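You operate a simulated robot arm through the tools that you are given. There is no shell and no other tool.

You are at the controls of a simulated robot arm. One attempt, no reset.

## Task
Test oil line 5: shut valve 5, press the pump button once, open it and press once more.
Fine: Valve 5 and pump button of the press's valve panel, not the green button.

It is judged by the outcome, as a careful person would: the job done as asked, and still so three seconds after it is handed in. It fails if anything else is knocked over, pushed out of place, dropped, spilled or broken.

## Robot
A 7-joint arm with a two-finger parallel gripper, fixed in place. Base frame: the origin is at the foot of the arm, x ahead of it, y to its left, z up. Lengths are in m, angles in rad, forces in N, time in s.
Its first joint turns from -2.897 to 2.897 rad. Payload 4.4 kg.
Tool frame: the origin (TCP) lies between the finger pads and is the grasp point; the fingertips stand 0.023 m ahead of it; z points along the fingers, y is the line along which they close. Largest opening 0.094 m; finger width 0.038, thickness 0.01; the body of the gripper, 0.054 by 0.096 m, starts 0.039 m behind the TCP.
Orientation is told as [roll, pitch, yaw] about the base's x, y, z axes, in that order, counted from this pose: with the fingers straight down and closing along the base's y, the tool's x points along the base's -x, its y along +y and its z along -z.

## Interface
- The arm moves only by the tool step_arm. Its argument "plan" is a list of rows, each an object of numbers (a shift or turn left out is 0, a gripper value left out holds the last): "claw": the gripper command, from -1 (fully open) to 1 (shut), values between in proportion; "x", "y", "z": the shift along the tool's x, y, z in m; "ax", "ay", "az": the turn, a rotation vector about the tool's x, y, z in rad. In form: [{"claw": .., "x": .., "y": .., "z": .., "ax": .., "ay": .., "az": ..}, ...]. A call has 1 to 20 rows; each row is the pose to reach, as a shift and turn from the pose commanded when the call began, along the tool's axes at that moment. Rows are played at 5 a second. More than 0.05 m and 0.15 rad between two rows, or a gripper value outside its range, and nothing of the call is played. Where a pose cannot be reached the arm comes as near as it can. A force on the tool above 60 N (or 10 N above the force at the start of the call, whichever is more), or a blocked arm, ends the call early, and 0.2 s more pass. The fingers move at their own pace (about 0.072 m/s each) and stop on an object; they squeeze with about 26 N. The grip force told is the motor's: it shows also when the fingers shut on nothing. Time passes only in rows, and 0.2 s behind the last, so rows that repeat a pose let the fingers close. The reply holds the time, the measured pose of the TCP, the force on the tool along the base axes, the opening and the grip force, in the units named above and with some noise, with the torque about the TCP (base axes, N m) and any sound that the robot's microphone picked up, and new pictures: "pictures" is both (left out), scene, wrist or none.
- Cameras (640 x 400 px; columns grow to the right, rows downward): "scene" is fixed at [0.3993, -0.6503, 1.7893]; the picture's right is [0.85, -0.53, 0.00], its down [-0.32, -0.51, -0.80] and it looks along [0.43, 0.68, -0.60] (base axes); focal length 352 px, centre (320, 200). "wrist" rides on the gripper at [0.086, 0.016, -0.075] in the tool frame; the picture's right is [-0.18, 0.98, 0.00], its down [-0.58, -0.11, -0.81] and it looks along [-0.79, -0.15, 0.59] (tool axes); focal length 243 px, centre (320, 200). There is no depth. A picture from a camera that has moved, and an enlarged one, comes with that camera's place and axes in the base frame and with its lens.
- inspect(camera, box): a new picture of the part [left, top, right, bottom] of that camera's present view, enlarged. The clock stands still meanwhile.
- close_job(): hands the job in; it is judged then, once.

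Places have to be worked out from the pictures, the camera data and where the tool is seen. Open the gripper and draw the arm clear of the work before you hand the job in, unless the task says otherwise.

The tools are called after ">>>" as a command line: name --argument value ..., lists and objects as JSON in quotes. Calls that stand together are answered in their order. step_arm: Moves the arm, as the interface text tells. Its arguments: {"type":"object","properties":{"plan":{"type":"array","items":{"type":"object","properties":{"claw":{"type":"number"},"x":{"type":"number"},"y":{"type":"number"},"z":{"type":"number"},"ax":{"type":"number"},"ay":{"type":"number"},"az":{"type":"number"}}}},"pictures":{"type":"string","enum":["both","scene","wrist","none"]}},"required":["plan"]} The other tools are called the same way: inspect (camera, box) takes an enlarged picture of a part of a camera's view; close_job () hands the job in.

At the start:

```text
clock: 0.0
ee_pos: [0.4175, 0.5001, 1.3791]
ee_rot: [-0.002, -0.001, -0.001]
force: [-0.3, 0.0, 0.0]
moment: [0.03, -0.01, -0.05]
finger_gap: 0.0943
grip_force: 0.1
```

scene: 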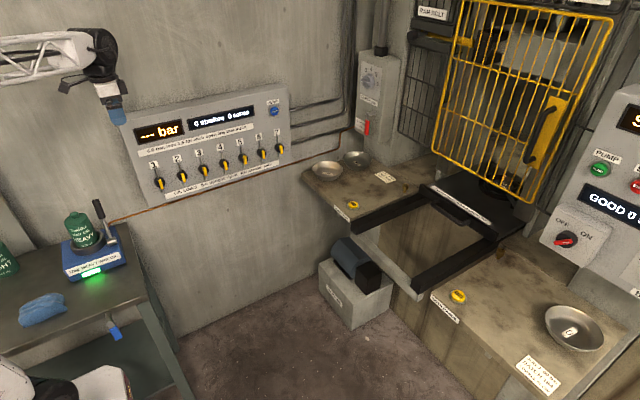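
wrist: 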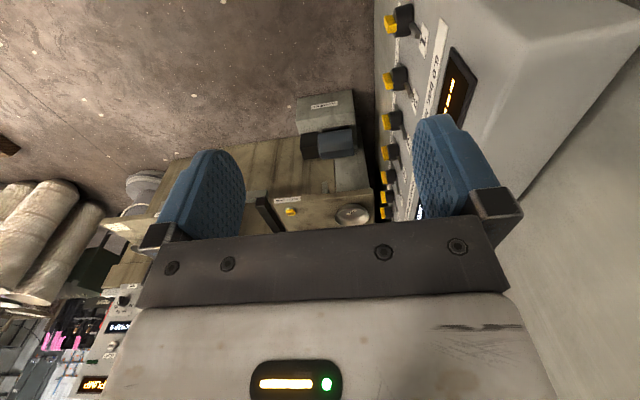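

The panel with valves 1–7 hangs on the wall at left, and a blue button sits at its upper right. I'll enlarge it to read the labels.

>>> inspect --camera "scene" --box '[120, 85, 300, 205]'

>>> inspect --camera "scene" --box '[200, 90, 300, 170]'

>>> inspect --camera "wrist" --box '[340, 0, 520, 230]'

```text
3.33 times, centred on (210, 145) of scene
camera zoom: at [0.3993, -0.6503, 1.7893], right [0.85, -0.53, 0.0], down [-0.32, -0.51, -0.8], along [0.43, 0.68, -0.6], focal length 1174 px, centre (687, 383)
```

zoom: 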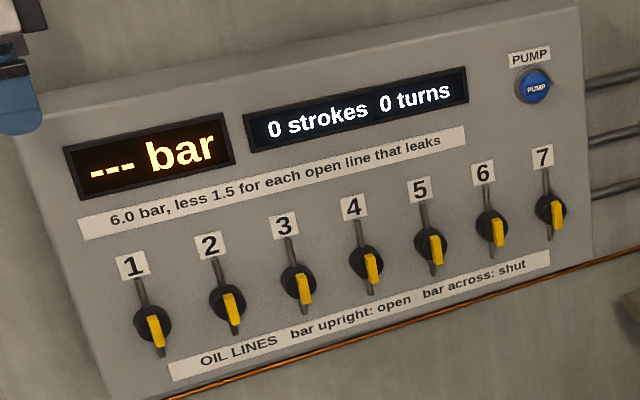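

```text
5.00 times, centred on (250, 130) of scene
camera zoom: at [0.3993, -0.6503, 1.7893], right [0.85, -0.53, 0.0], down [-0.32, -0.51, -0.8], along [0.43, 0.68, -0.6], focal length 1762 px, centre (670, 550)
```

zoom: 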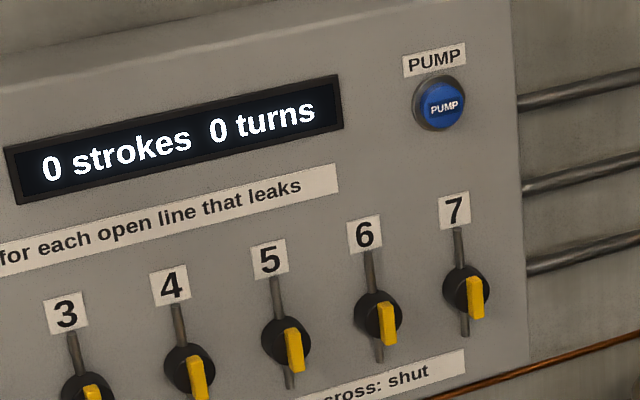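

```text
1.74 times, centred on (430, 115) of wrist
camera zoom: at [0.3297, 0.5157, 1.4541], right [0.18, 0.98, 0.0], down [0.58, -0.11, 0.81], along [0.79, -0.15, -0.59], focal length 422 px, centre (129, 348)
```

zoom: 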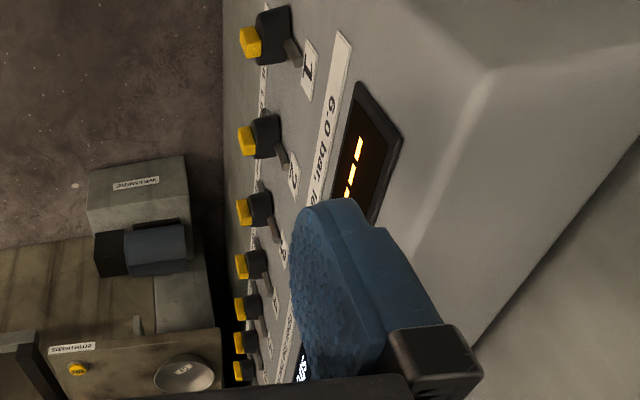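

Valve 5's bar is upright (open). From the two views I put its handle at about [0.815, 0.59, 1.05] and the blue PUMP button at about [0.975, 0.61, 1.22]. I back away from the wall and turn the fingers to point along +y.

>>> step_arm --plan '[{"claw": -1, "x": -0.01, "y": -0.035, "z": 0.005, "ax": -0.12}, {"x": -0.03, "y": -0.07, "z": 0.015, "ax": -0.25}, {"x": -0.05, "y": -0.1, "z": 0.03, "ax": -0.38}, {"x": -0.075, "y": -0.13, "z": 0.05, "ax": -0.51}, {"x": -0.1, "y": -0.155, "z": 0.07, "ax": -0.64}, {"x": -0.125, "y": -0.18, "z": 0.09, "ax": -0.77}, {"x": -0.15, "y": -0.2, "z": 0.11, "ax": -0.9}, {"x": -0.175, "y": -0.215, "z": 0.13, "ax": -1.03}, {"x": -0.2, "y": -0.225, "z": 0.15, "ax": -1.16}, {"x": -0.225, "y": -0.235, "z": 0.17, "ax": -1.29}, {"x": -0.25, "y": -0.245, "z": 0.19, "ax": -1.43}, {"x": -0.28, "y": -0.25, "z": 0.21, "ax": -1.5708}, {"x": -0.28, "y": -0.25, "z": 0.21, "ax": -1.5708}]'

```text
clock: 2.8
ee_pos: [0.6987, 0.2486, 1.1691]
ee_rot: [1.573, 0.001, 0.001]
force: [0.2, 0.6, 0.5]
moment: [0.0, 0.0, -0.03]
finger_gap: 0.094
grip_force: 0.2
camera wrist: at [0.6105, 0.1747, 1.1863], right [0.18, 0.0, 0.98], down [0.58, -0.81, -0.11], along [0.79, 0.59, -0.15], focal length 243 px, centre (320, 200)
```

scene: 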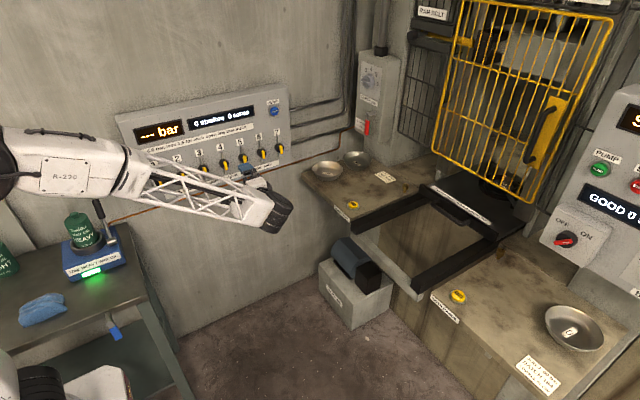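
wrist: 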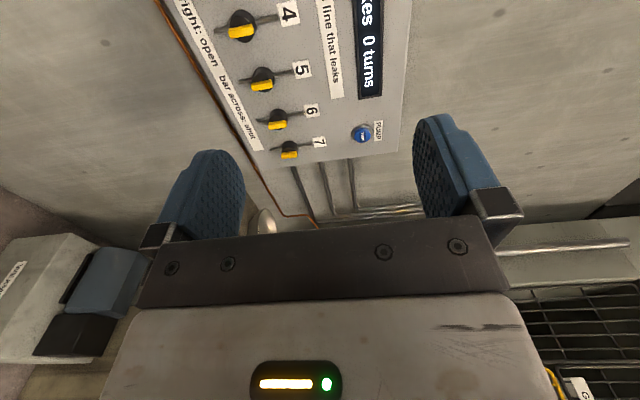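

The arm reaches well, and the new view confirms valve 5's bar at about [0.813, 0.588, 1.047]. I twist the tool so the fingers close along x with the camera above, and move in front of valve 5, still clear of it.

>>> step_arm --plan '[{"claw": -0.3, "x": -0.01, "y": -0.01, "z": 0.01, "az": 0.13}, {"x": -0.02, "y": -0.02, "z": 0.02, "az": 0.26}, {"x": -0.03, "y": -0.03, "z": 0.03, "az": 0.39}, {"x": -0.04, "y": -0.04, "z": 0.04, "az": 0.52}, {"x": -0.05, "y": -0.05, "z": 0.05, "az": 0.65}, {"x": -0.06, "y": -0.06, "z": 0.06, "az": 0.78}, {"x": -0.07, "y": -0.07, "z": 0.075, "az": 0.91}, {"x": -0.08, "y": -0.08, "z": 0.09, "az": 1.04}, {"x": -0.09, "y": -0.09, "z": 0.105, "az": 1.17}, {"x": -0.1, "y": -0.1, "z": 0.12, "az": 1.3}, {"x": -0.11, "y": -0.11, "z": 0.135, "az": 1.43}, {"x": -0.115, "y": -0.12, "z": 0.15, "az": 1.5708}, {"x": -0.115, "y": -0.12, "z": 0.15, "az": 1.5708}]'

```text
clock: 5.6
ee_pos: [0.8111, 0.3999, 1.049]
ee_rot: [-1.598, 1.569, 3.115]
force: [0.0, -0.3, 0.0]
moment: [-0.03, 0.01, 0.02]
finger_gap: 0.0613
grip_force: 0.1
camera wrist: at [0.8267, 0.3255, 1.1357], right [0.98, 0.0, -0.19], down [-0.11, -0.81, -0.58], along [-0.15, 0.59, -0.79], focal length 243 px, centre (320, 200)
```

scene: 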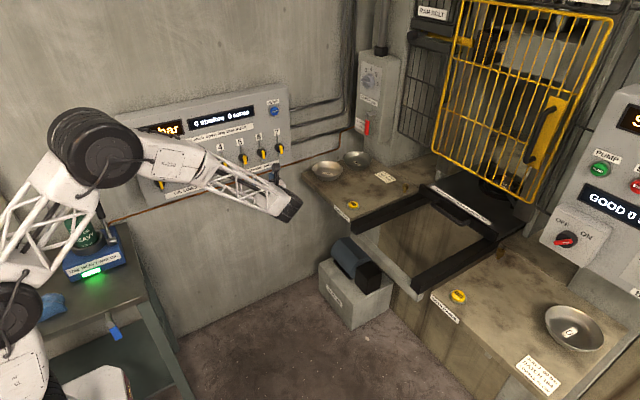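
wrist: 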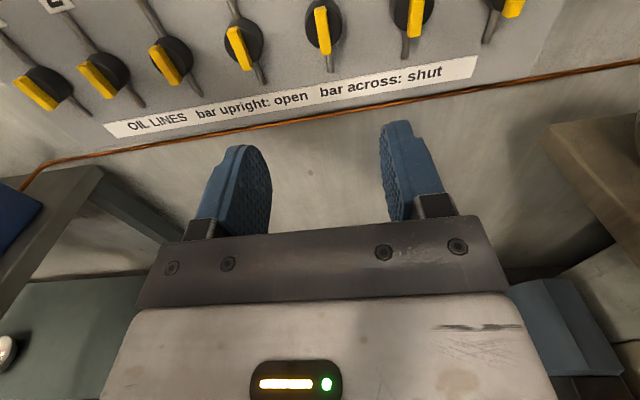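

Valve 5 should be the knob at column 322, with 7 at the right edge. I enlarge it for geometry.

>>> inspect --camera "wrist" --box '[270, 0, 380, 70]'

>>> inspect --camera "scene" --box '[220, 130, 310, 210]'

```text
5.71 times, centred on (325, 35) of wrist
camera zoom: at [0.8267, 0.3255, 1.1357], right [0.98, 0.0, -0.19], down [-0.11, -0.81, -0.58], along [-0.15, 0.59, -0.79], focal length 1386 px, centre (291, 1143)
```

zoom: 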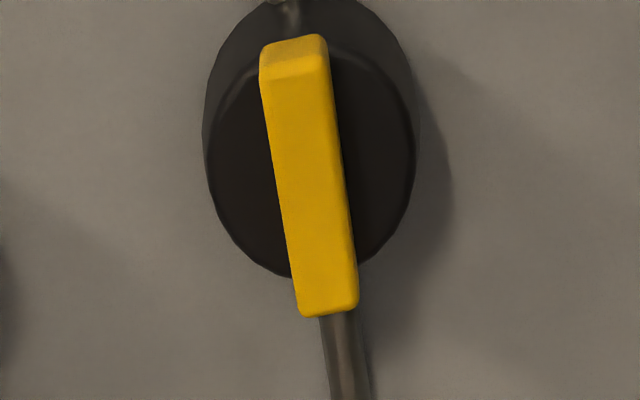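

```text
5.00 times, centred on (265, 170) of scene
camera zoom: at [0.3993, -0.6503, 1.7893], right [0.85, -0.53, 0.0], down [-0.32, -0.51, -0.8], along [0.43, 0.68, -0.6], focal length 1762 px, centre (595, 350)
```

zoom: 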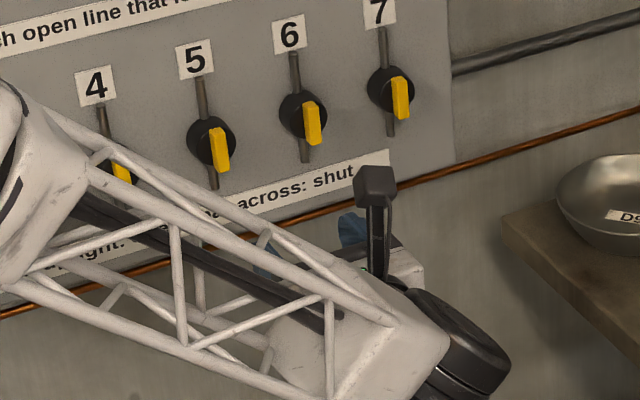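

The bar is about 38 mm long and 10 mm wide, centred near [0.813, 0.588, 1.045], and the knob face is near y≈0.598. I narrow the gripper and move to just in front of the bar.

>>> step_arm --plan '[{"claw": 0.3, "x": -0.002, "y": 0.001, "z": 0.03}, {"x": -0.004, "y": 0.002, "z": 0.06}, {"x": -0.004, "y": 0.002, "z": 0.09}, {"x": -0.004, "y": 0.002, "z": 0.12}, {"x": -0.004, "y": 0.002, "z": 0.14}, {"x": -0.004, "y": 0.002, "z": 0.14}]'

```text
clock: 7.0
ee_pos: [0.8145, 0.5399, 1.0452]
ee_rot: [-2.437, 1.57, 2.276]
force: [-0.3, -0.1, 0.1]
moment: [0.0, -0.01, 0.02]
finger_gap: 0.0326
grip_force: 0.0
camera wrist: at [0.8292, 0.4649, 1.1322], right [0.98, 0.0, -0.18], down [-0.11, -0.81, -0.58], along [-0.15, 0.59, -0.79], focal length 243 px, centre (320, 200)
```

scene: 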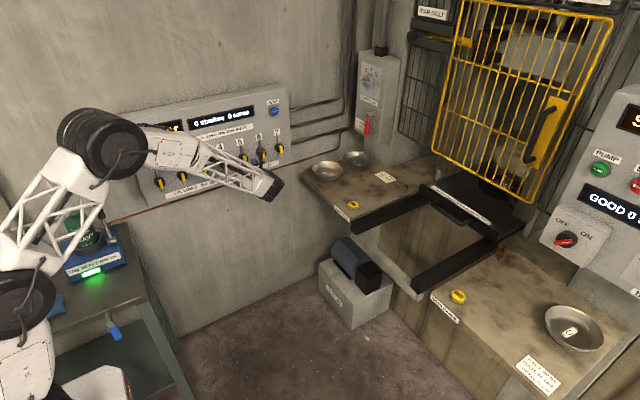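
wrist: 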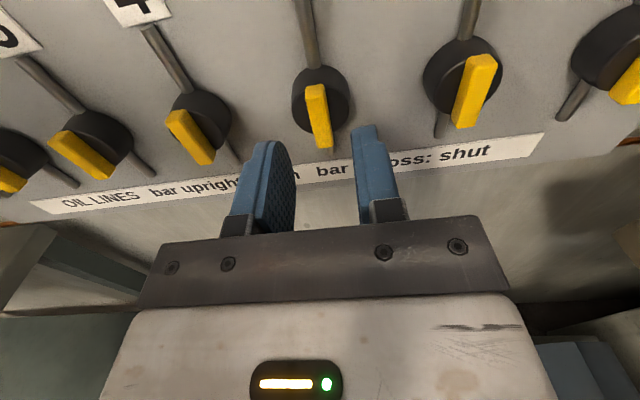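

Valve 5's bar sits centred between the fingers, with valve 6 clear to the right. I advance so the fingertips flank the bar.

>>> step_arm --plan '[{"claw": 0.3, "y": -0.002, "z": 0.01}, {"y": -0.002, "z": 0.02}, {"y": -0.002, "z": 0.026}, {"y": -0.002, "z": 0.031}, {"y": -0.002, "z": 0.031}]'

```text
clock: 8.2
ee_pos: [0.8122, 0.5707, 1.0455]
ee_rot: [2.618, 1.571, 1.046]
force: [0.0, -0.5, 0.2]
moment: [-0.01, -0.02, 0.01]
finger_gap: 0.0329
grip_force: 0.1
camera wrist: at [0.8271, 0.4957, 1.1326], right [0.98, 0.0, -0.18], down [-0.11, -0.81, -0.58], along [-0.15, 0.59, -0.79], focal length 243 px, centre (320, 200)
```

scene: 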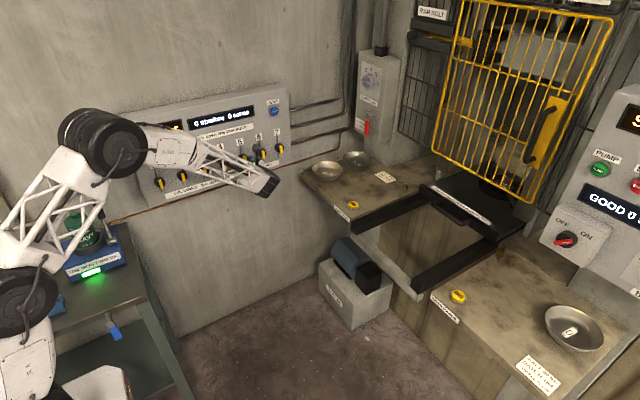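
wrist: 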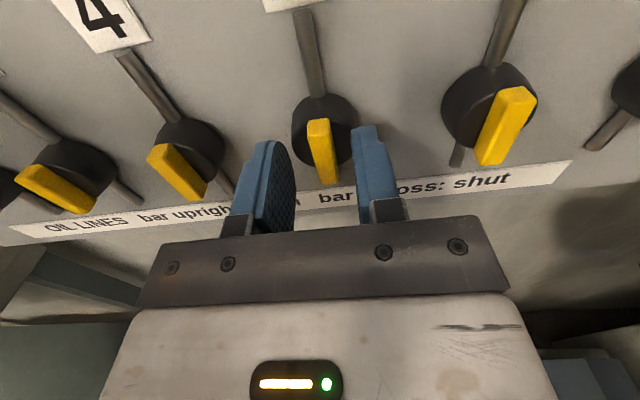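

>>> inspect --camera "wrist" --box '[220, 80, 420, 240]'

```text
2.50 times, centred on (320, 160) of wrist
camera zoom: at [0.8271, 0.4957, 1.1326], right [0.98, 0.0, -0.18], down [-0.11, -0.81, -0.58], along [-0.15, 0.59, -0.79], focal length 606 px, centre (320, 300)
```

zoom: 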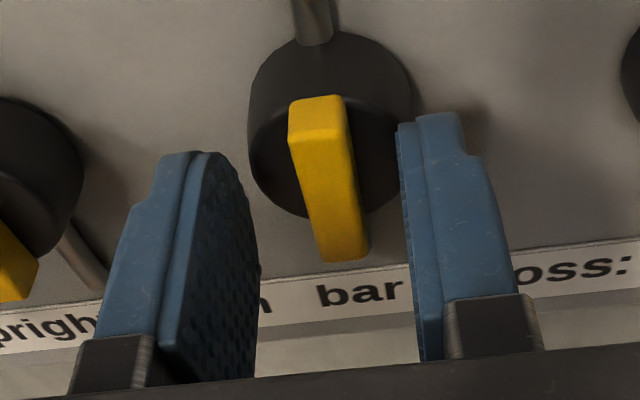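

The fingertips overlap the bar by about 7–9 mm and face the knob without touching it. I move 2 mm deeper and close on the bar.

>>> step_arm --plan '[{"claw": 0.3, "z": 0.002}, {"claw": 0.6, "z": 0.002}, {"claw": 1, "z": 0.002}, {"claw": 1, "z": 0.002}, {"claw": 1, "z": 0.002}]'

```text
clock: 9.2
ee_pos: [0.8144, 0.5717, 1.0455]
ee_rot: [1.758, 1.571, 0.182]
force: [20.2, 13.6, -8.1]
moment: [-0.16, -0.02, -0.2]
finger_gap: 0.0107
grip_force: 44.8
stopped in row 4: the force on the tool passed its limit at 63 N (the readings are from after the stop); the commanded pose is now the measured one
camera wrist: at [0.8289, 0.4973, 1.1321], right [0.98, 0.0, -0.18], down [-0.11, -0.81, -0.58], along [-0.15, 0.59, -0.79], focal length 243 px, centre (320, 200)
```

scene: 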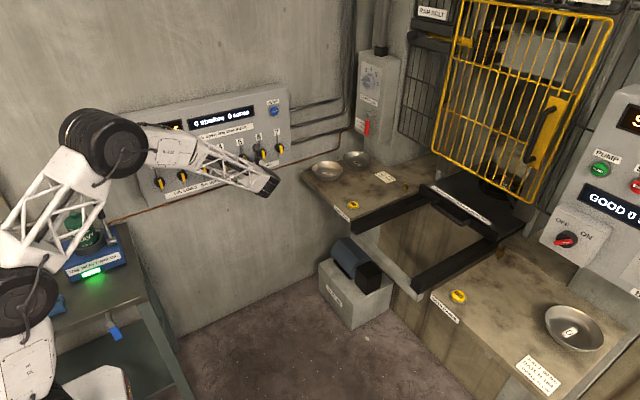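
wrist: 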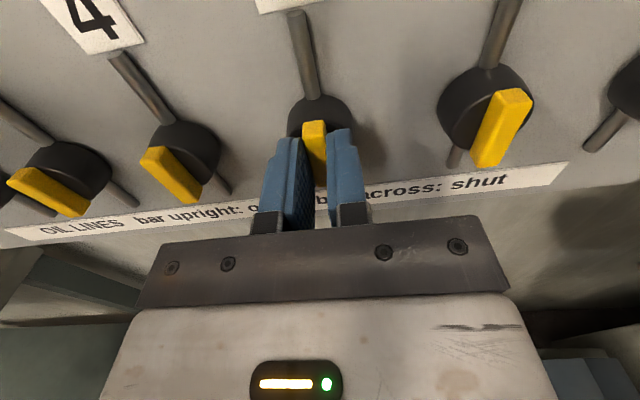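

The fingers hold the bar (gap 10.7 mm). I try a small clockwise turn with slight centring and watch the torque.

>>> step_arm --plan '[{"claw": 1, "y": 0.001}, {"claw": 1, "y": 0.0015, "az": 0.05}, {"claw": 1, "y": 0.0015, "az": 0.1}, {"claw": 1, "y": 0.0015, "az": 0.15}, {"claw": 1, "y": 0.0015, "az": 0.2}]'

```text
clock: 10.4
ee_pos: [0.8151, 0.5715, 1.0459]
ee_rot: [-1.572, 1.37, 3.141]
force: [-40.7, -12.0, -6.5]
moment: [-0.04, -1.87, 0.79]
finger_gap: 0.0157
grip_force: 44.8
camera wrist: at [0.8461, 0.4974, 1.1269], right [0.93, 0.0, -0.38], down [-0.22, -0.81, -0.55], along [-0.3, 0.59, -0.75], focal length 243 px, centre (320, 200)
```

scene: 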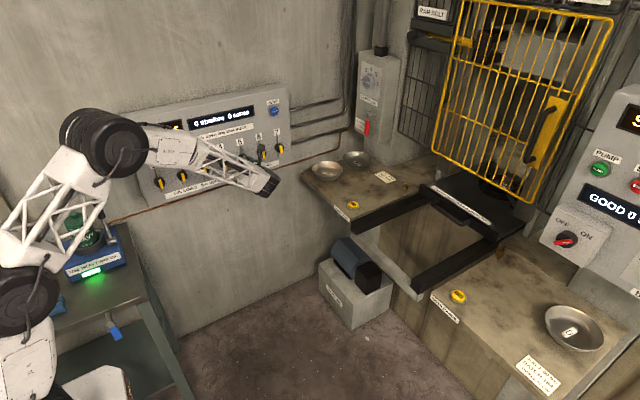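
wrist: 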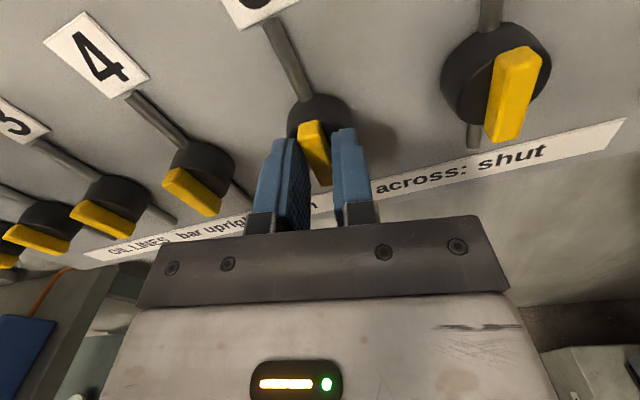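

Turning clockwise forced the fingers apart (gap 15.7 mm, torque −1.9 N·m) while the bar stayed put, so it seems to be against a stop. I turn back and try counter-clockwise.

>>> step_arm --plan '[{"claw": 1, "y": -0.0005, "az": -0.07}, {"claw": 1, "y": -0.001, "az": -0.14}, {"claw": 1, "y": -0.001, "az": -0.2}, {"claw": 1, "y": -0.001, "az": -0.25}, {"claw": 1, "y": -0.001, "az": -0.3}, {"claw": 1, "y": -0.001, "az": -0.35}, {"claw": 1, "y": -0.001, "az": -0.4}]'

```text
clock: 12.0
ee_pos: [0.8133, 0.5719, 1.0467]
ee_rot: [1.572, 1.369, -0.001]
force: [-24.1, -3.0, -2.8]
moment: [0.77, 0.06, 0.77]
finger_gap: 0.011
grip_force: 45.5
camera wrist: at [0.8112, 0.4975, 1.1342], right [1.0, 0.0, 0.02], down [0.01, -0.81, -0.59], along [0.02, 0.59, -0.81], focal length 243 px, centre (320, 200)
```

scene: 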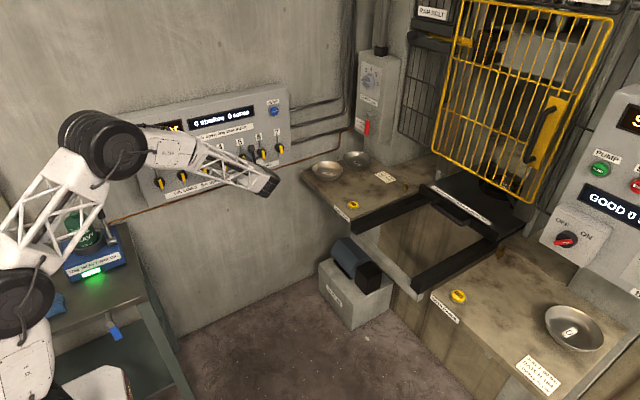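
wrist: 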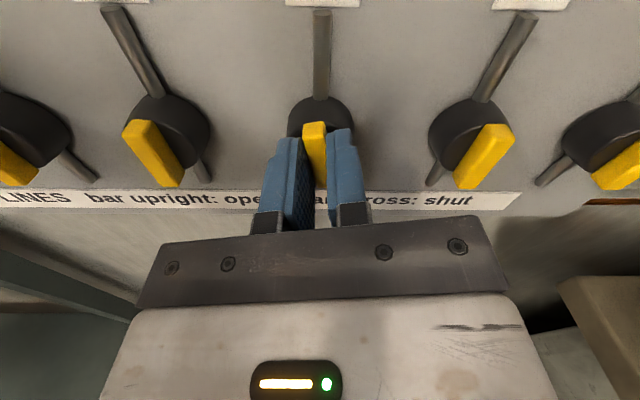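

Counter-clockwise works: the bar turned 0.2 rad with the gripper and the torque is low. I continue to fully across.

>>> step_arm --plan '[{"claw": 1, "y": -0.0005, "az": -0.1}, {"claw": 1, "y": -0.0005, "az": -0.2}, {"claw": 1, "y": -0.0005, "az": -0.3}, {"claw": 1, "y": -0.0005, "az": -0.4}, {"claw": 1, "y": -0.0005, "az": -0.5}, {"claw": 1, "y": -0.0005, "az": -0.6}, {"claw": 1, "y": -0.0005, "az": -0.7}]'

```text
clock: 13.6
ee_pos: [0.8136, 0.572, 1.0454]
ee_rot: [1.571, 0.669, -0.004]
force: [7.2, 27.1, -7.0]
moment: [-0.3, 0.01, -0.22]
finger_gap: 0.0111
grip_force: 45.2
camera wrist: at [0.7543, 0.4977, 1.1122], right [0.75, 0.0, 0.66], down [0.39, -0.81, -0.45], along [0.53, 0.59, -0.61], focal length 243 px, centre (320, 200)
```

scene: 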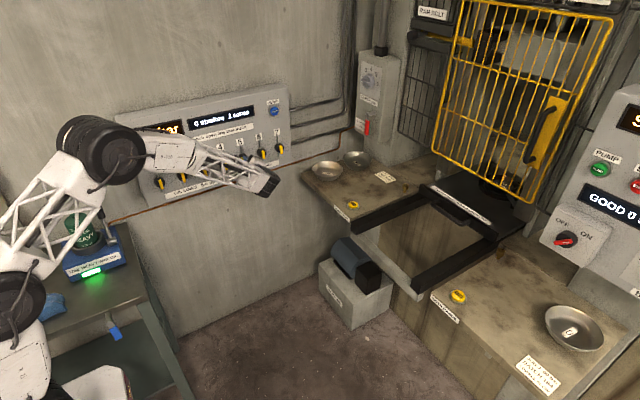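
wrist: 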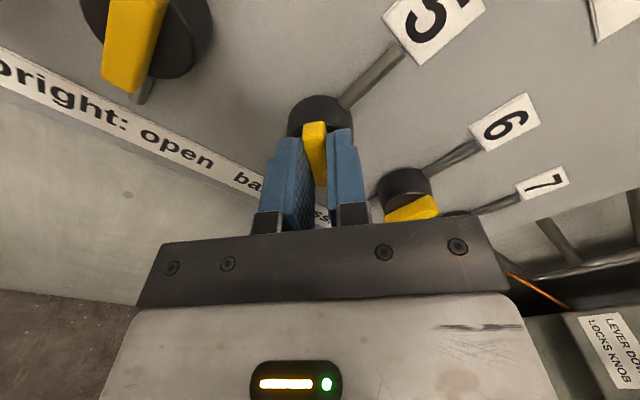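

The bar follows the gripper, and the display now appears to show 1 turn. I carry on the remaining 0.67 rad to horizontal.

>>> step_arm --plan '[{"claw": 1, "az": -0.1}, {"claw": 1, "az": -0.2}, {"claw": 1, "az": -0.3}, {"claw": 1, "az": -0.4}, {"claw": 1, "az": -0.5}, {"claw": 1, "az": -0.6}, {"claw": 1, "az": -0.67}, {"claw": 1, "az": -0.69}]'

>>> inspect --camera "scene" --box '[140, 85, 300, 185]'

```text
clock: 15.4
ee_pos: [0.8121, 0.5718, 1.0435]
ee_rot: [1.57, -0.019, -0.002]
force: [-3.3, 14.1, -13.7]
moment: [-0.15, 0.49, -0.73]
finger_gap: 0.011
grip_force: 44.8
camera wrist: at [0.7251, 0.4977, 1.0598], right [0.16, 0.0, 0.99], down [0.58, -0.81, -0.1], along [0.8, 0.59, -0.13], focal length 243 px, centre (320, 200)
```

scene: 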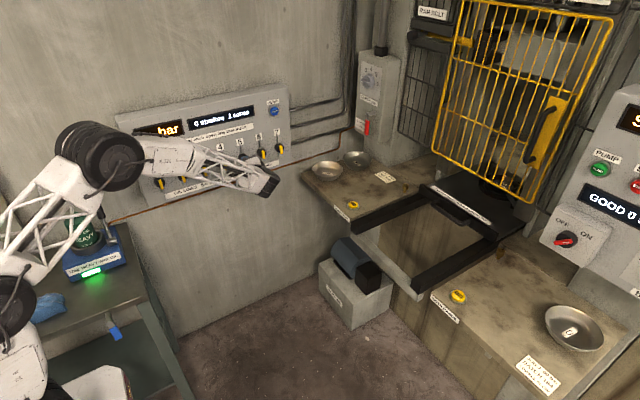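
wrist: 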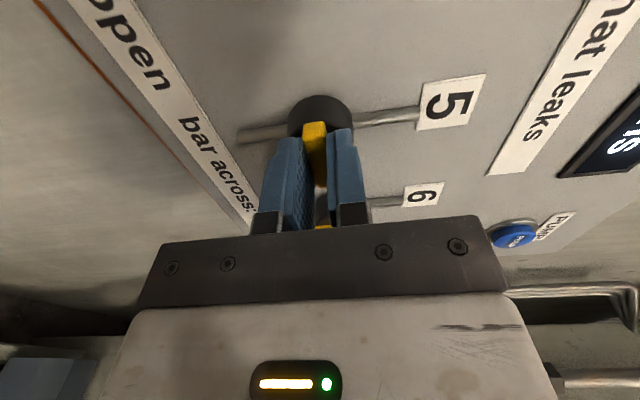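

```text
4.00 times, centred on (220, 135) of scene
camera zoom: at [0.3993, -0.6503, 1.7893], right [0.85, -0.53, 0.0], down [-0.32, -0.51, -0.8], along [0.43, 0.68, -0.6], focal length 1409 px, centre (720, 460)
```

zoom: 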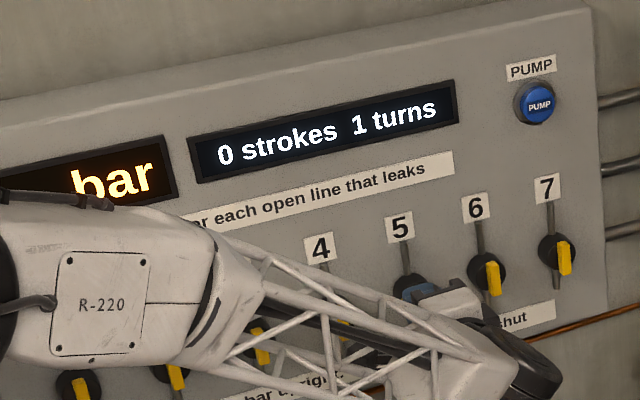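

The bar is across and the counter reads 1 turn, 0 strokes. I release and back straight off.

>>> step_arm --plan '[{"claw": 0.3}, {"claw": 0.3}, {"claw": 0.3}, {"claw": 0.3, "z": -0.02}, {"claw": 0.3, "z": -0.05}, {"claw": 0.3, "z": -0.09}, {"claw": 0.3, "z": -0.13}, {"claw": 0.3, "z": -0.17}]'

```text
clock: 17.2
ee_pos: [0.8115, 0.4014, 1.0453]
ee_rot: [1.571, -0.022, -0.005]
force: [0.3, 0.1, 0.2]
moment: [0.0, -0.01, -0.04]
finger_gap: 0.0327
grip_force: 0.0
camera wrist: at [0.7234, 0.3274, 1.0607], right [0.16, 0.0, 0.99], down [0.58, -0.81, -0.1], along [0.8, 0.59, -0.13], focal length 243 px, centre (320, 200)
```

scene: 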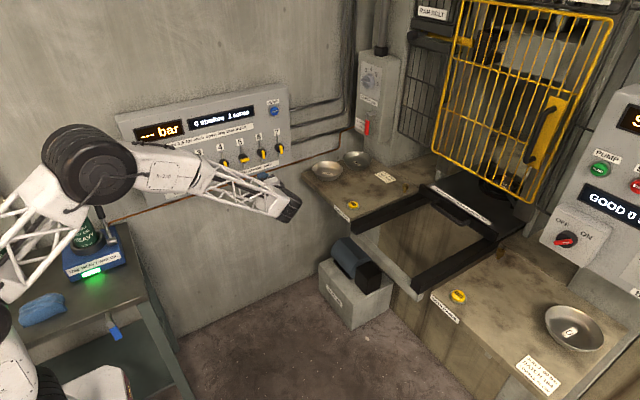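
wrist: 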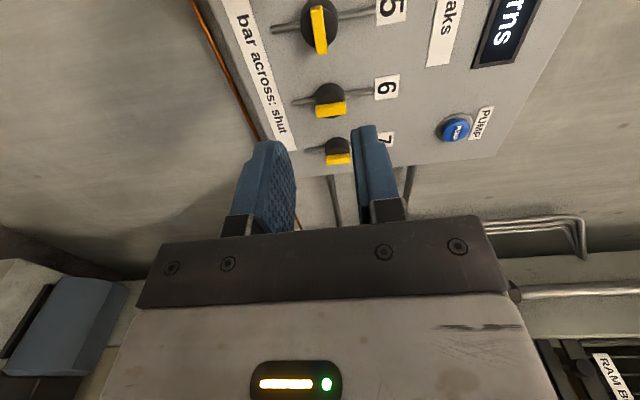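

Valve 5's bar is now across. Next I locate the pump button precisely.

>>> inspect --camera "wrist" --box '[420, 90, 510, 160]'

>>> inspect --camera "scene" --box '[220, 90, 300, 170]'

```text
5.71 times, centred on (465, 125) of wrist
camera zoom: at [0.7234, 0.3274, 1.0607], right [0.16, 0.0, 0.99], down [0.58, -0.81, -0.1], along [0.8, 0.59, -0.13], focal length 1386 px, centre (-509, 629)
```

zoom: 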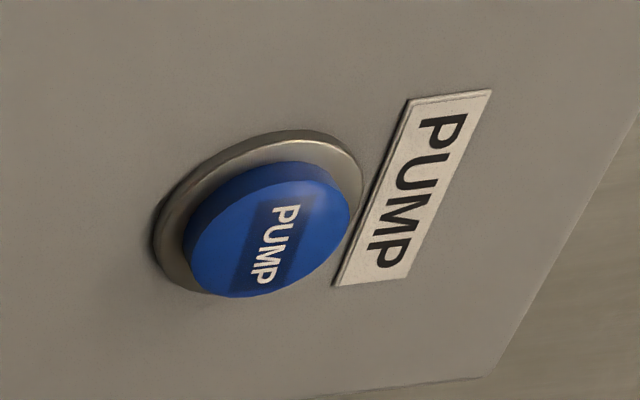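

```text
5.00 times, centred on (260, 130) of scene
camera zoom: at [0.3993, -0.6503, 1.7893], right [0.85, -0.53, 0.0], down [-0.32, -0.51, -0.8], along [0.43, 0.68, -0.6], focal length 1762 px, centre (620, 550)
```

zoom: 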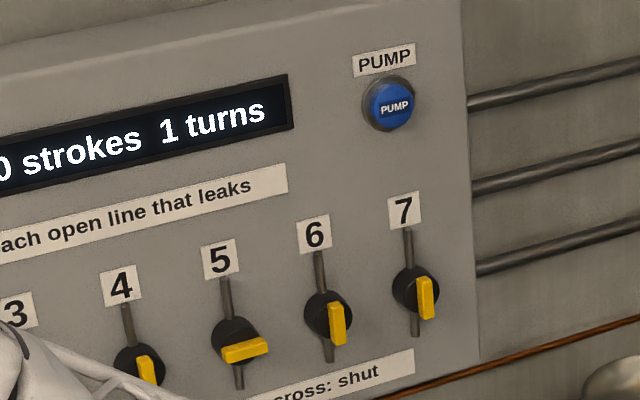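

I put the button face at about [0.979, 0.6145, 1.218]. I shut the fingers and move in front of it, keeping a stand-off of about 7 cm.

>>> step_arm --plan '[{"claw": 1, "x": -0.025, "y": 0.025, "z": 0.0, "az": 0.01}, {"x": -0.05, "y": 0.05, "z": 0.0, "az": 0.02}, {"x": -0.075, "y": 0.075, "z": 0.02, "az": 0.02}, {"x": -0.1, "y": 0.1, "z": 0.04, "az": 0.02}, {"x": -0.125, "y": 0.125, "z": 0.06, "az": 0.02}, {"x": -0.15, "y": 0.15, "z": 0.08, "az": 0.02}, {"x": -0.171, "y": 0.17, "z": 0.1, "az": 0.02}, {"x": -0.171, "y": 0.17, "z": 0.12, "az": 0.02}, {"x": -0.171, "y": 0.17, "z": 0.12, "az": 0.02}]'

```text
clock: 19.2
ee_pos: [0.9822, 0.5211, 1.2192]
ee_rot: [1.569, 0.001, -0.004]
force: [-0.6, 0.2, 0.6]
moment: [0.03, 0.02, -0.03]
finger_gap: 0.0
grip_force: 26.3
camera wrist: at [0.8943, 0.4468, 1.236], right [0.18, 0.0, 0.98], down [0.58, -0.81, -0.11], along [0.79, 0.59, -0.15], focal length 243 px, centre (320, 200)
```

scene: 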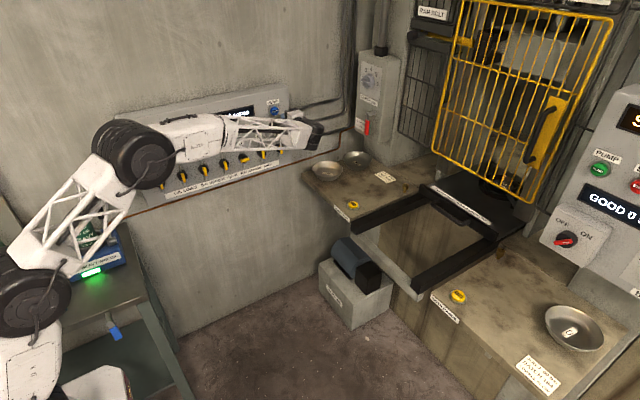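
wrist: 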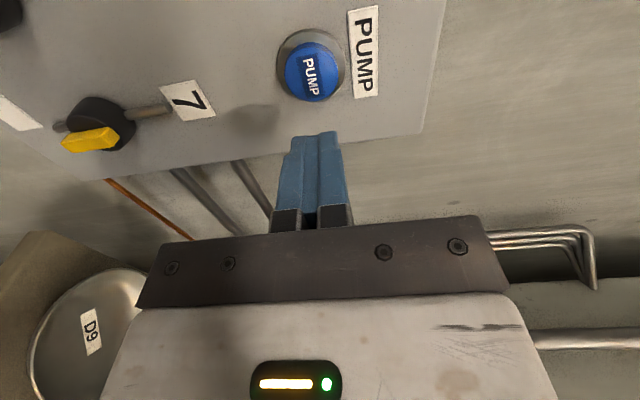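

The refined button position is about [0.977, 0.618, 1.216]. I correct the centring by a few millimetres and close to just short of contact.

>>> step_arm --plan '[{"claw": 1, "x": 0.004, "y": -0.003, "z": 0.02}, {"x": 0.004, "y": -0.003, "z": 0.045}, {"x": 0.004, "y": -0.003, "z": 0.06}, {"x": 0.004, "y": -0.003, "z": 0.06}]'

>>> inspect --camera "wrist" --box '[230, 60, 410, 200]'

>>> inspect --camera "scene" --box '[200, 80, 340, 170]'

```text
clock: 20.2
ee_pos: [0.9785, 0.5808, 1.2157]
ee_rot: [1.57, 0.001, -0.004]
force: [0.8, 0.4, -0.7]
moment: [0.01, 0.02, 0.03]
finger_gap: 0.0
grip_force: 25.7
camera wrist: at [0.8903, 0.5068, 1.2324], right [0.18, 0.0, 0.98], down [0.58, -0.81, -0.11], along [0.79, 0.59, -0.15], focal length 243 px, centre (320, 200)
```

scene: 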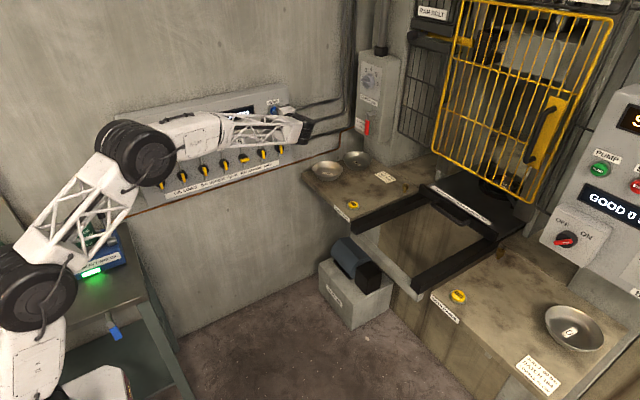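
wrist: 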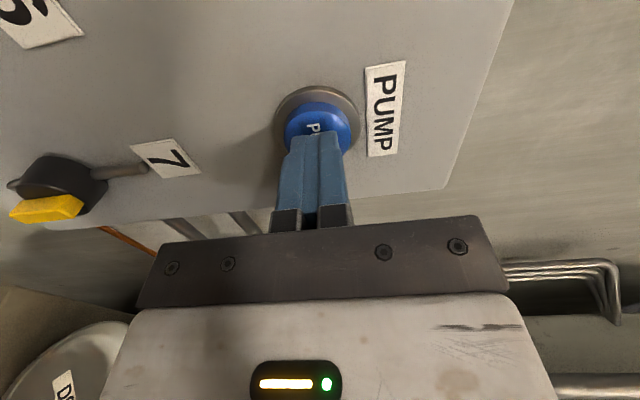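

```text
2.86 times, centred on (320, 130) of wrist
camera zoom: at [0.8903, 0.5068, 1.2324], right [0.18, 0.0, 0.98], down [0.58, -0.81, -0.11], along [0.79, 0.59, -0.15], focal length 693 px, centre (320, 400)
```

zoom: 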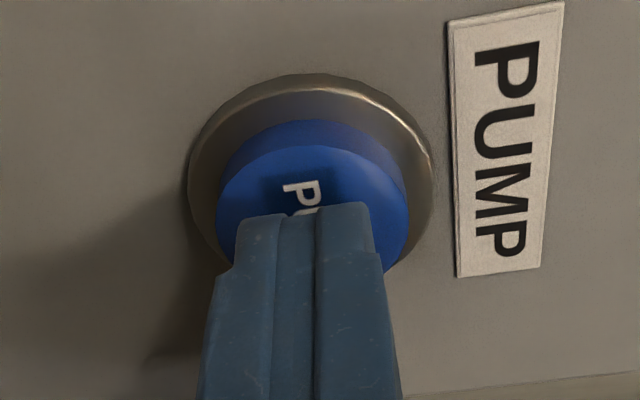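

```text
4.44 times, centred on (270, 125) of scene
camera zoom: at [0.3993, -0.6503, 1.7893], right [0.85, -0.53, 0.0], down [-0.32, -0.51, -0.8], along [0.43, 0.68, -0.6], focal length 1566 px, centre (542, 533)
```

zoom: 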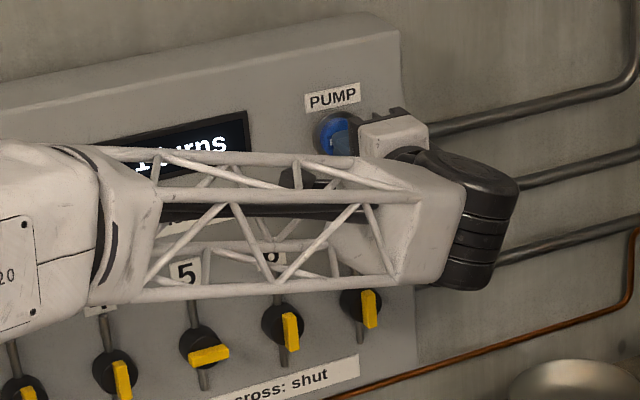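

The fingers are centred on the blue button and nearly touching. I press in small steps, watching the force.

>>> step_arm --plan '[{"claw": 1, "z": 0.003}, {"z": 0.006}, {"z": 0.008}, {"z": 0.01}, {"z": 0.012}]' --pictures "wrist"

```text
clock: 21.5
ee_pos: [0.9789, 0.5901, 1.2156]
ee_rot: [1.571, 0.0, -0.005]
force: [-13.6, -33.1, 1.2]
moment: [0.05, 0.02, 0.74]
finger_gap: 0.0003
grip_force: 26.0
heard: click
stopped in row 5: the force on the tool passed its limit at 61 N (the readings are from after the stop); the commanded pose is now the measured one
camera wrist: at [0.8908, 0.5159, 1.2323], right [0.18, 0.0, 0.98], down [0.58, -0.81, -0.11], along [0.8, 0.59, -0.15], focal length 243 px, centre (320, 200)
```

wrist: 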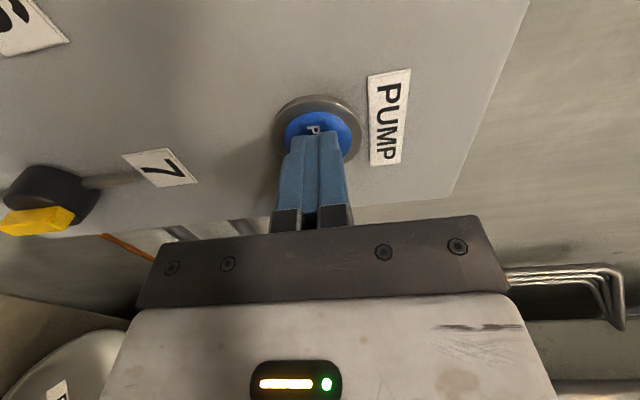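

A click was heard as the button bottomed out. I withdraw straight back and go on until the display can be read.

>>> step_arm --plan '[{"claw": 1, "z": -0.02}, {"z": -0.05}, {"z": -0.085}, {"x": 0.03, "y": -0.03, "z": -0.12}, {"x": 0.06, "y": -0.06, "z": -0.15}, {"x": 0.09, "y": -0.09, "z": -0.17}, {"x": 0.12, "y": -0.12, "z": -0.19}, {"x": 0.145, "y": -0.15, "z": -0.19}, {"x": 0.164, "y": -0.17, "z": -0.19}, {"x": 0.164, "y": -0.17, "z": -0.19}]'

>>> inspect --camera "scene" --box '[120, 85, 300, 205]'

```text
refused: row 4 steps farther than a row can; nothing moved
```

```text
3.33 times, centred on (210, 145) of scene
camera zoom: at [0.3993, -0.6503, 1.7893], right [0.85, -0.53, 0.0], down [-0.32, -0.51, -0.8], along [0.43, 0.68, -0.6], focal length 1174 px, centre (687, 383)
```

zoom: 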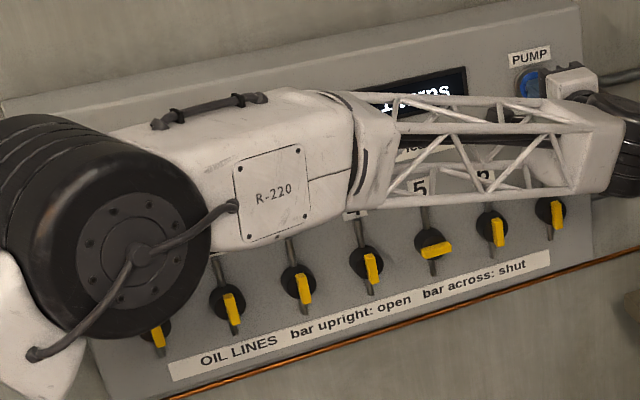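

One row was too long and nothing moved. I repeat the retreat with shorter steps.

>>> step_arm --plan '[{"claw": 1, "z": -0.02}, {"z": -0.05}, {"z": -0.085}, {"x": 0.02, "y": -0.02, "z": -0.115}, {"x": 0.045, "y": -0.045, "z": -0.14}, {"x": 0.07, "y": -0.07, "z": -0.16}, {"x": 0.095, "y": -0.095, "z": -0.18}, {"x": 0.12, "y": -0.12, "z": -0.19}, {"x": 0.145, "y": -0.147, "z": -0.19}, {"x": 0.166, "y": -0.17, "z": -0.19}, {"x": 0.166, "y": -0.17, "z": -0.19}]'

>>> inspect --camera "scene" --box '[120, 85, 300, 205]'

```text
clock: 23.9
ee_pos: [0.8099, 0.4024, 1.0426]
ee_rot: [1.569, 0.0, -0.005]
force: [1.2, 0.0, 0.3]
moment: [0.01, 0.01, 0.03]
finger_gap: 0.0
grip_force: 25.9
camera wrist: at [0.7229, 0.3282, 1.0597], right [0.18, 0.0, 0.98], down [0.58, -0.81, -0.11], along [0.8, 0.59, -0.15], focal length 243 px, centre (320, 200)
```

scene: 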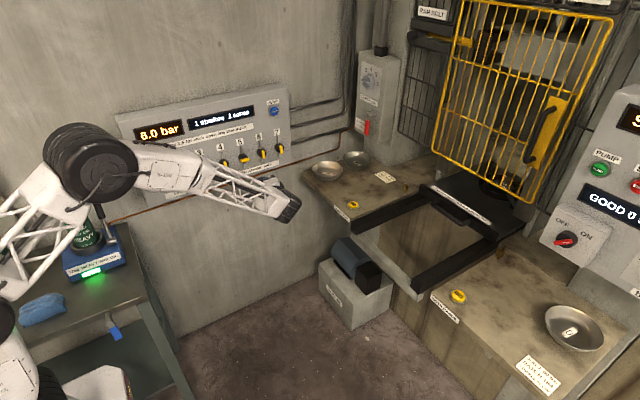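
wrist: 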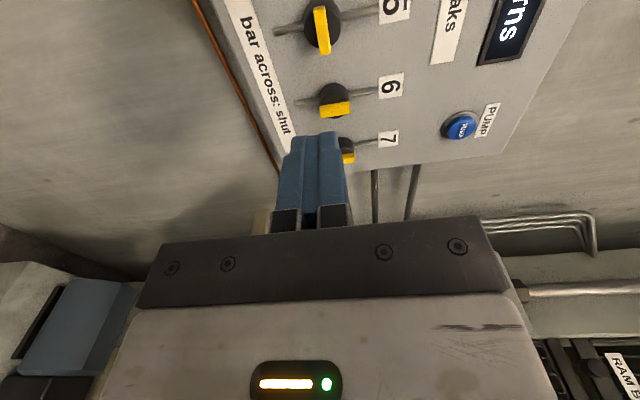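

```text
3.33 times, centred on (210, 145) of scene
camera zoom: at [0.3993, -0.6503, 1.7893], right [0.85, -0.53, 0.0], down [-0.32, -0.51, -0.8], along [0.43, 0.68, -0.6], focal length 1174 px, centre (687, 383)
```

zoom: 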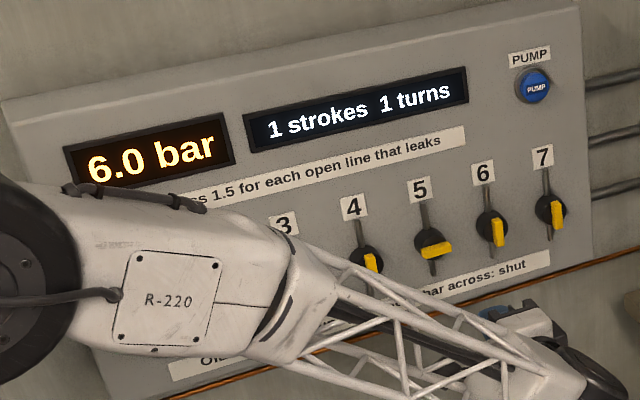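

The display reads 6.0 bar, 1 stroke, 1 turn. Next I open the fingers a little and approach valve 5's bar again to turn it back upright.

>>> step_arm --plan '[{"claw": 0.3, "x": -0.003, "y": 0.001, "z": 0.03}, {"claw": 0.3, "x": -0.003, "y": 0.002, "z": 0.07}, {"claw": 0.3, "x": -0.003, "y": 0.002, "z": 0.11}, {"claw": 0.3, "x": -0.003, "y": 0.002, "z": 0.14}, {"claw": 0.3, "x": -0.003, "y": 0.002, "z": 0.15}, {"claw": 0.3, "x": -0.003, "y": 0.002, "z": 0.15}]'

>>> inspect --camera "wrist" --box '[220, 60, 420, 220]'

```text
clock: 25.3
ee_pos: [0.8146, 0.5546, 1.0473]
ee_rot: [1.572, -0.001, -0.005]
force: [-0.4, -0.8, 0.2]
moment: [-0.03, 0.0, -0.02]
finger_gap: 0.0329
grip_force: 0.1
camera wrist: at [0.7257, 0.4805, 1.0644], right [0.18, 0.0, 0.98], down [0.58, -0.81, -0.11], along [0.8, 0.59, -0.15], focal length 243 px, centre (320, 200)
```

scene: 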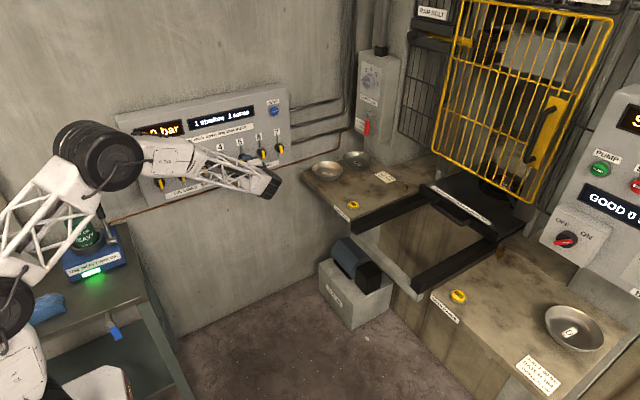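
wrist: 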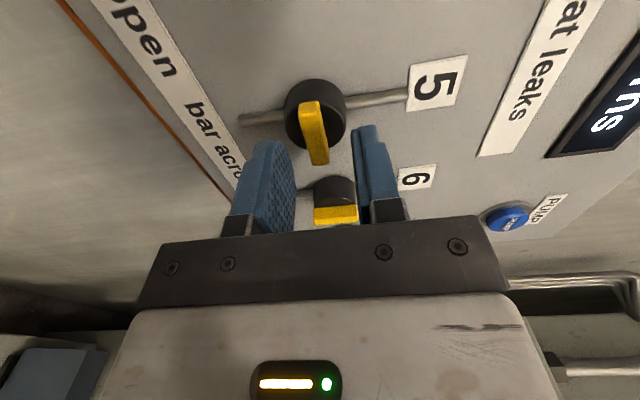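

```text
2.50 times, centred on (320, 140) of wrist
camera zoom: at [0.7257, 0.4805, 1.0644], right [0.18, 0.0, 0.98], down [0.58, -0.81, -0.11], along [0.8, 0.59, -0.15], focal length 606 px, centre (320, 350)
```

zoom: 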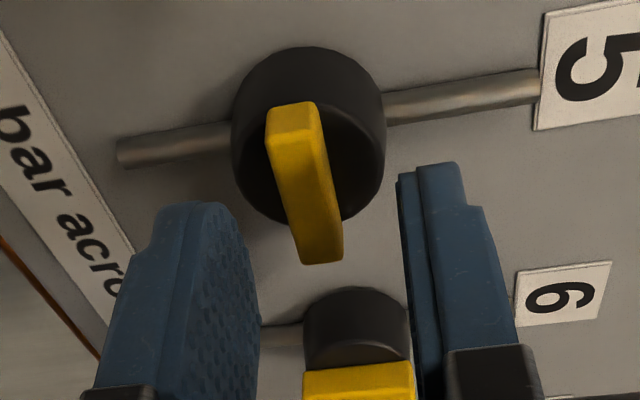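

The bar is between the fingers. I centre by 2 mm, advance the last 16 mm and then close.

>>> step_arm --plan '[{"claw": 0.3, "x": 0.001, "y": -0.0025, "z": 0.006}, {"claw": 0.3, "x": 0.001, "y": -0.0025, "z": 0.012}, {"claw": 0.3, "x": 0.001, "y": -0.0025, "z": 0.0165}, {"claw": 0.5, "x": 0.001, "y": -0.0025, "z": 0.0165}, {"claw": 0.7, "x": 0.001, "y": -0.0025, "z": 0.0165}, {"claw": 0.8, "x": 0.001, "y": -0.0025, "z": 0.0165}, {"claw": 1, "x": 0.001, "y": -0.0025, "z": 0.0165}, {"claw": 1, "x": 0.001, "y": -0.0025, "z": 0.0165}]' --pictures "wrist"

```text
clock: 27.1
ee_pos: [0.8141, 0.5707, 1.0454]
ee_rot: [1.573, 0.0, -0.005]
force: [1.9, 1.6, -0.6]
moment: [-0.03, -0.01, -0.06]
finger_gap: 0.0106
grip_force: 45.2
camera wrist: at [0.7254, 0.496, 1.0616], right [0.18, 0.0, 0.98], down [0.58, -0.81, -0.11], along [0.8, 0.59, -0.15], focal length 243 px, centre (320, 200)
```

wrist: 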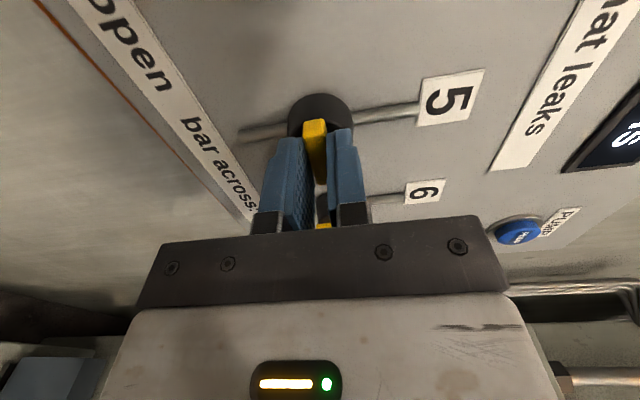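

The grip is well centred with almost no side force. I turn clockwise back to upright, in two calls.

>>> step_arm --plan '[{"claw": 1, "az": 0.1}, {"claw": 1, "az": 0.2}, {"claw": 1, "az": 0.3}, {"claw": 1, "az": 0.4}, {"claw": 1, "az": 0.5}, {"claw": 1, "az": 0.6}, {"claw": 1, "az": 0.7}, {"claw": 1, "az": 0.8}]' --pictures "wrist"

```text
clock: 28.9
ee_pos: [0.8132, 0.5683, 1.0458]
ee_rot: [1.571, 0.801, -0.003]
force: [0.0, 33.5, 12.2]
moment: [0.18, -0.01, 0.12]
finger_gap: 0.0111
grip_force: 44.5
camera wrist: at [0.7639, 0.4948, 1.119], right [0.83, 0.0, 0.55], down [0.32, -0.81, -0.49], along [0.45, 0.59, -0.67], focal length 243 px, centre (320, 200)
```

wrist: 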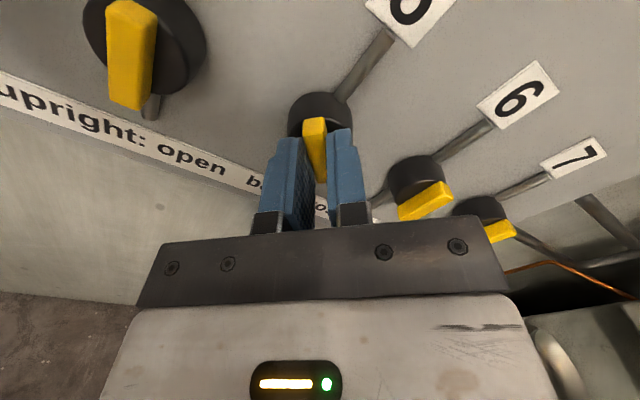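

The bar is following the turn. There's about 33 N pulling toward the panel, so I ease forward 2 mm while finishing the turn.

>>> step_arm --plan '[{"claw": 1, "z": 0.001, "az": 0.05}, {"claw": 1, "z": 0.002, "az": 0.15}, {"claw": 1, "z": 0.002, "az": 0.25}, {"claw": 1, "z": 0.002, "az": 0.35}, {"claw": 1, "z": 0.002, "az": 0.45}, {"claw": 1, "z": 0.002, "az": 0.55}, {"claw": 1, "z": 0.002, "az": 0.65}, {"claw": 1, "z": 0.002, "az": 0.73}, {"claw": 1, "z": 0.002, "az": 0.78}]'

>>> inspect --camera "scene" --box '[120, 85, 300, 205]'

```text
clock: 30.9
ee_pos: [0.8135, 0.5704, 1.0447]
ee_rot: [-1.562, 1.557, -3.138]
force: [-19.4, -33.8, 4.7]
moment: [0.2, -0.28, 0.53]
finger_gap: 0.0107
grip_force: 44.9
camera wrist: at [0.8301, 0.4956, 1.1311], right [0.98, 0.0, -0.2], down [-0.12, -0.81, -0.58], along [-0.16, 0.59, -0.79], focal length 243 px, centre (320, 200)
```

scene: 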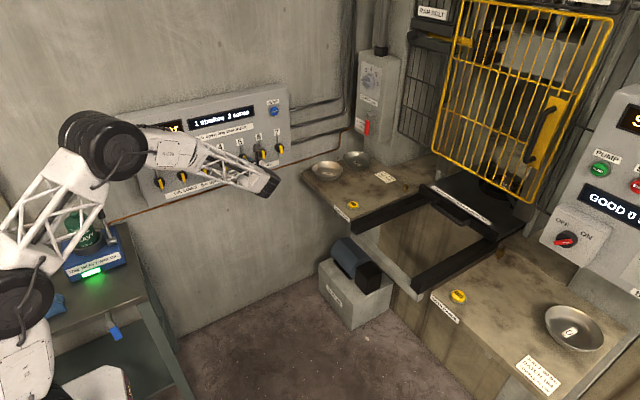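
wrist: 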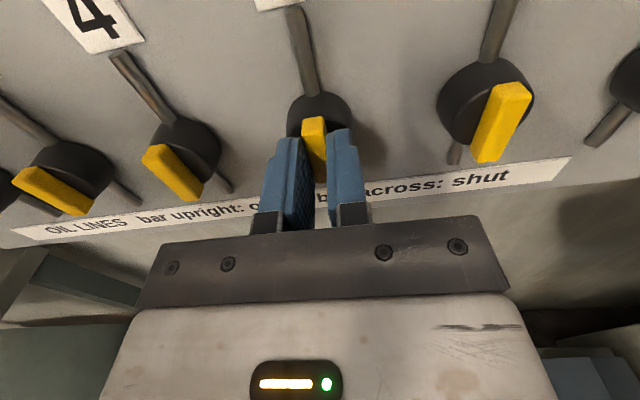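

```text
3.33 times, centred on (210, 145) of scene
camera zoom: at [0.3993, -0.6503, 1.7893], right [0.85, -0.53, 0.0], down [-0.32, -0.51, -0.8], along [0.43, 0.68, -0.6], focal length 1174 px, centre (687, 383)
```

zoom: 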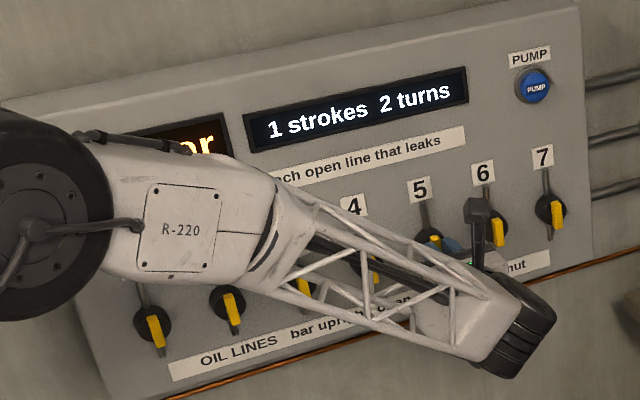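

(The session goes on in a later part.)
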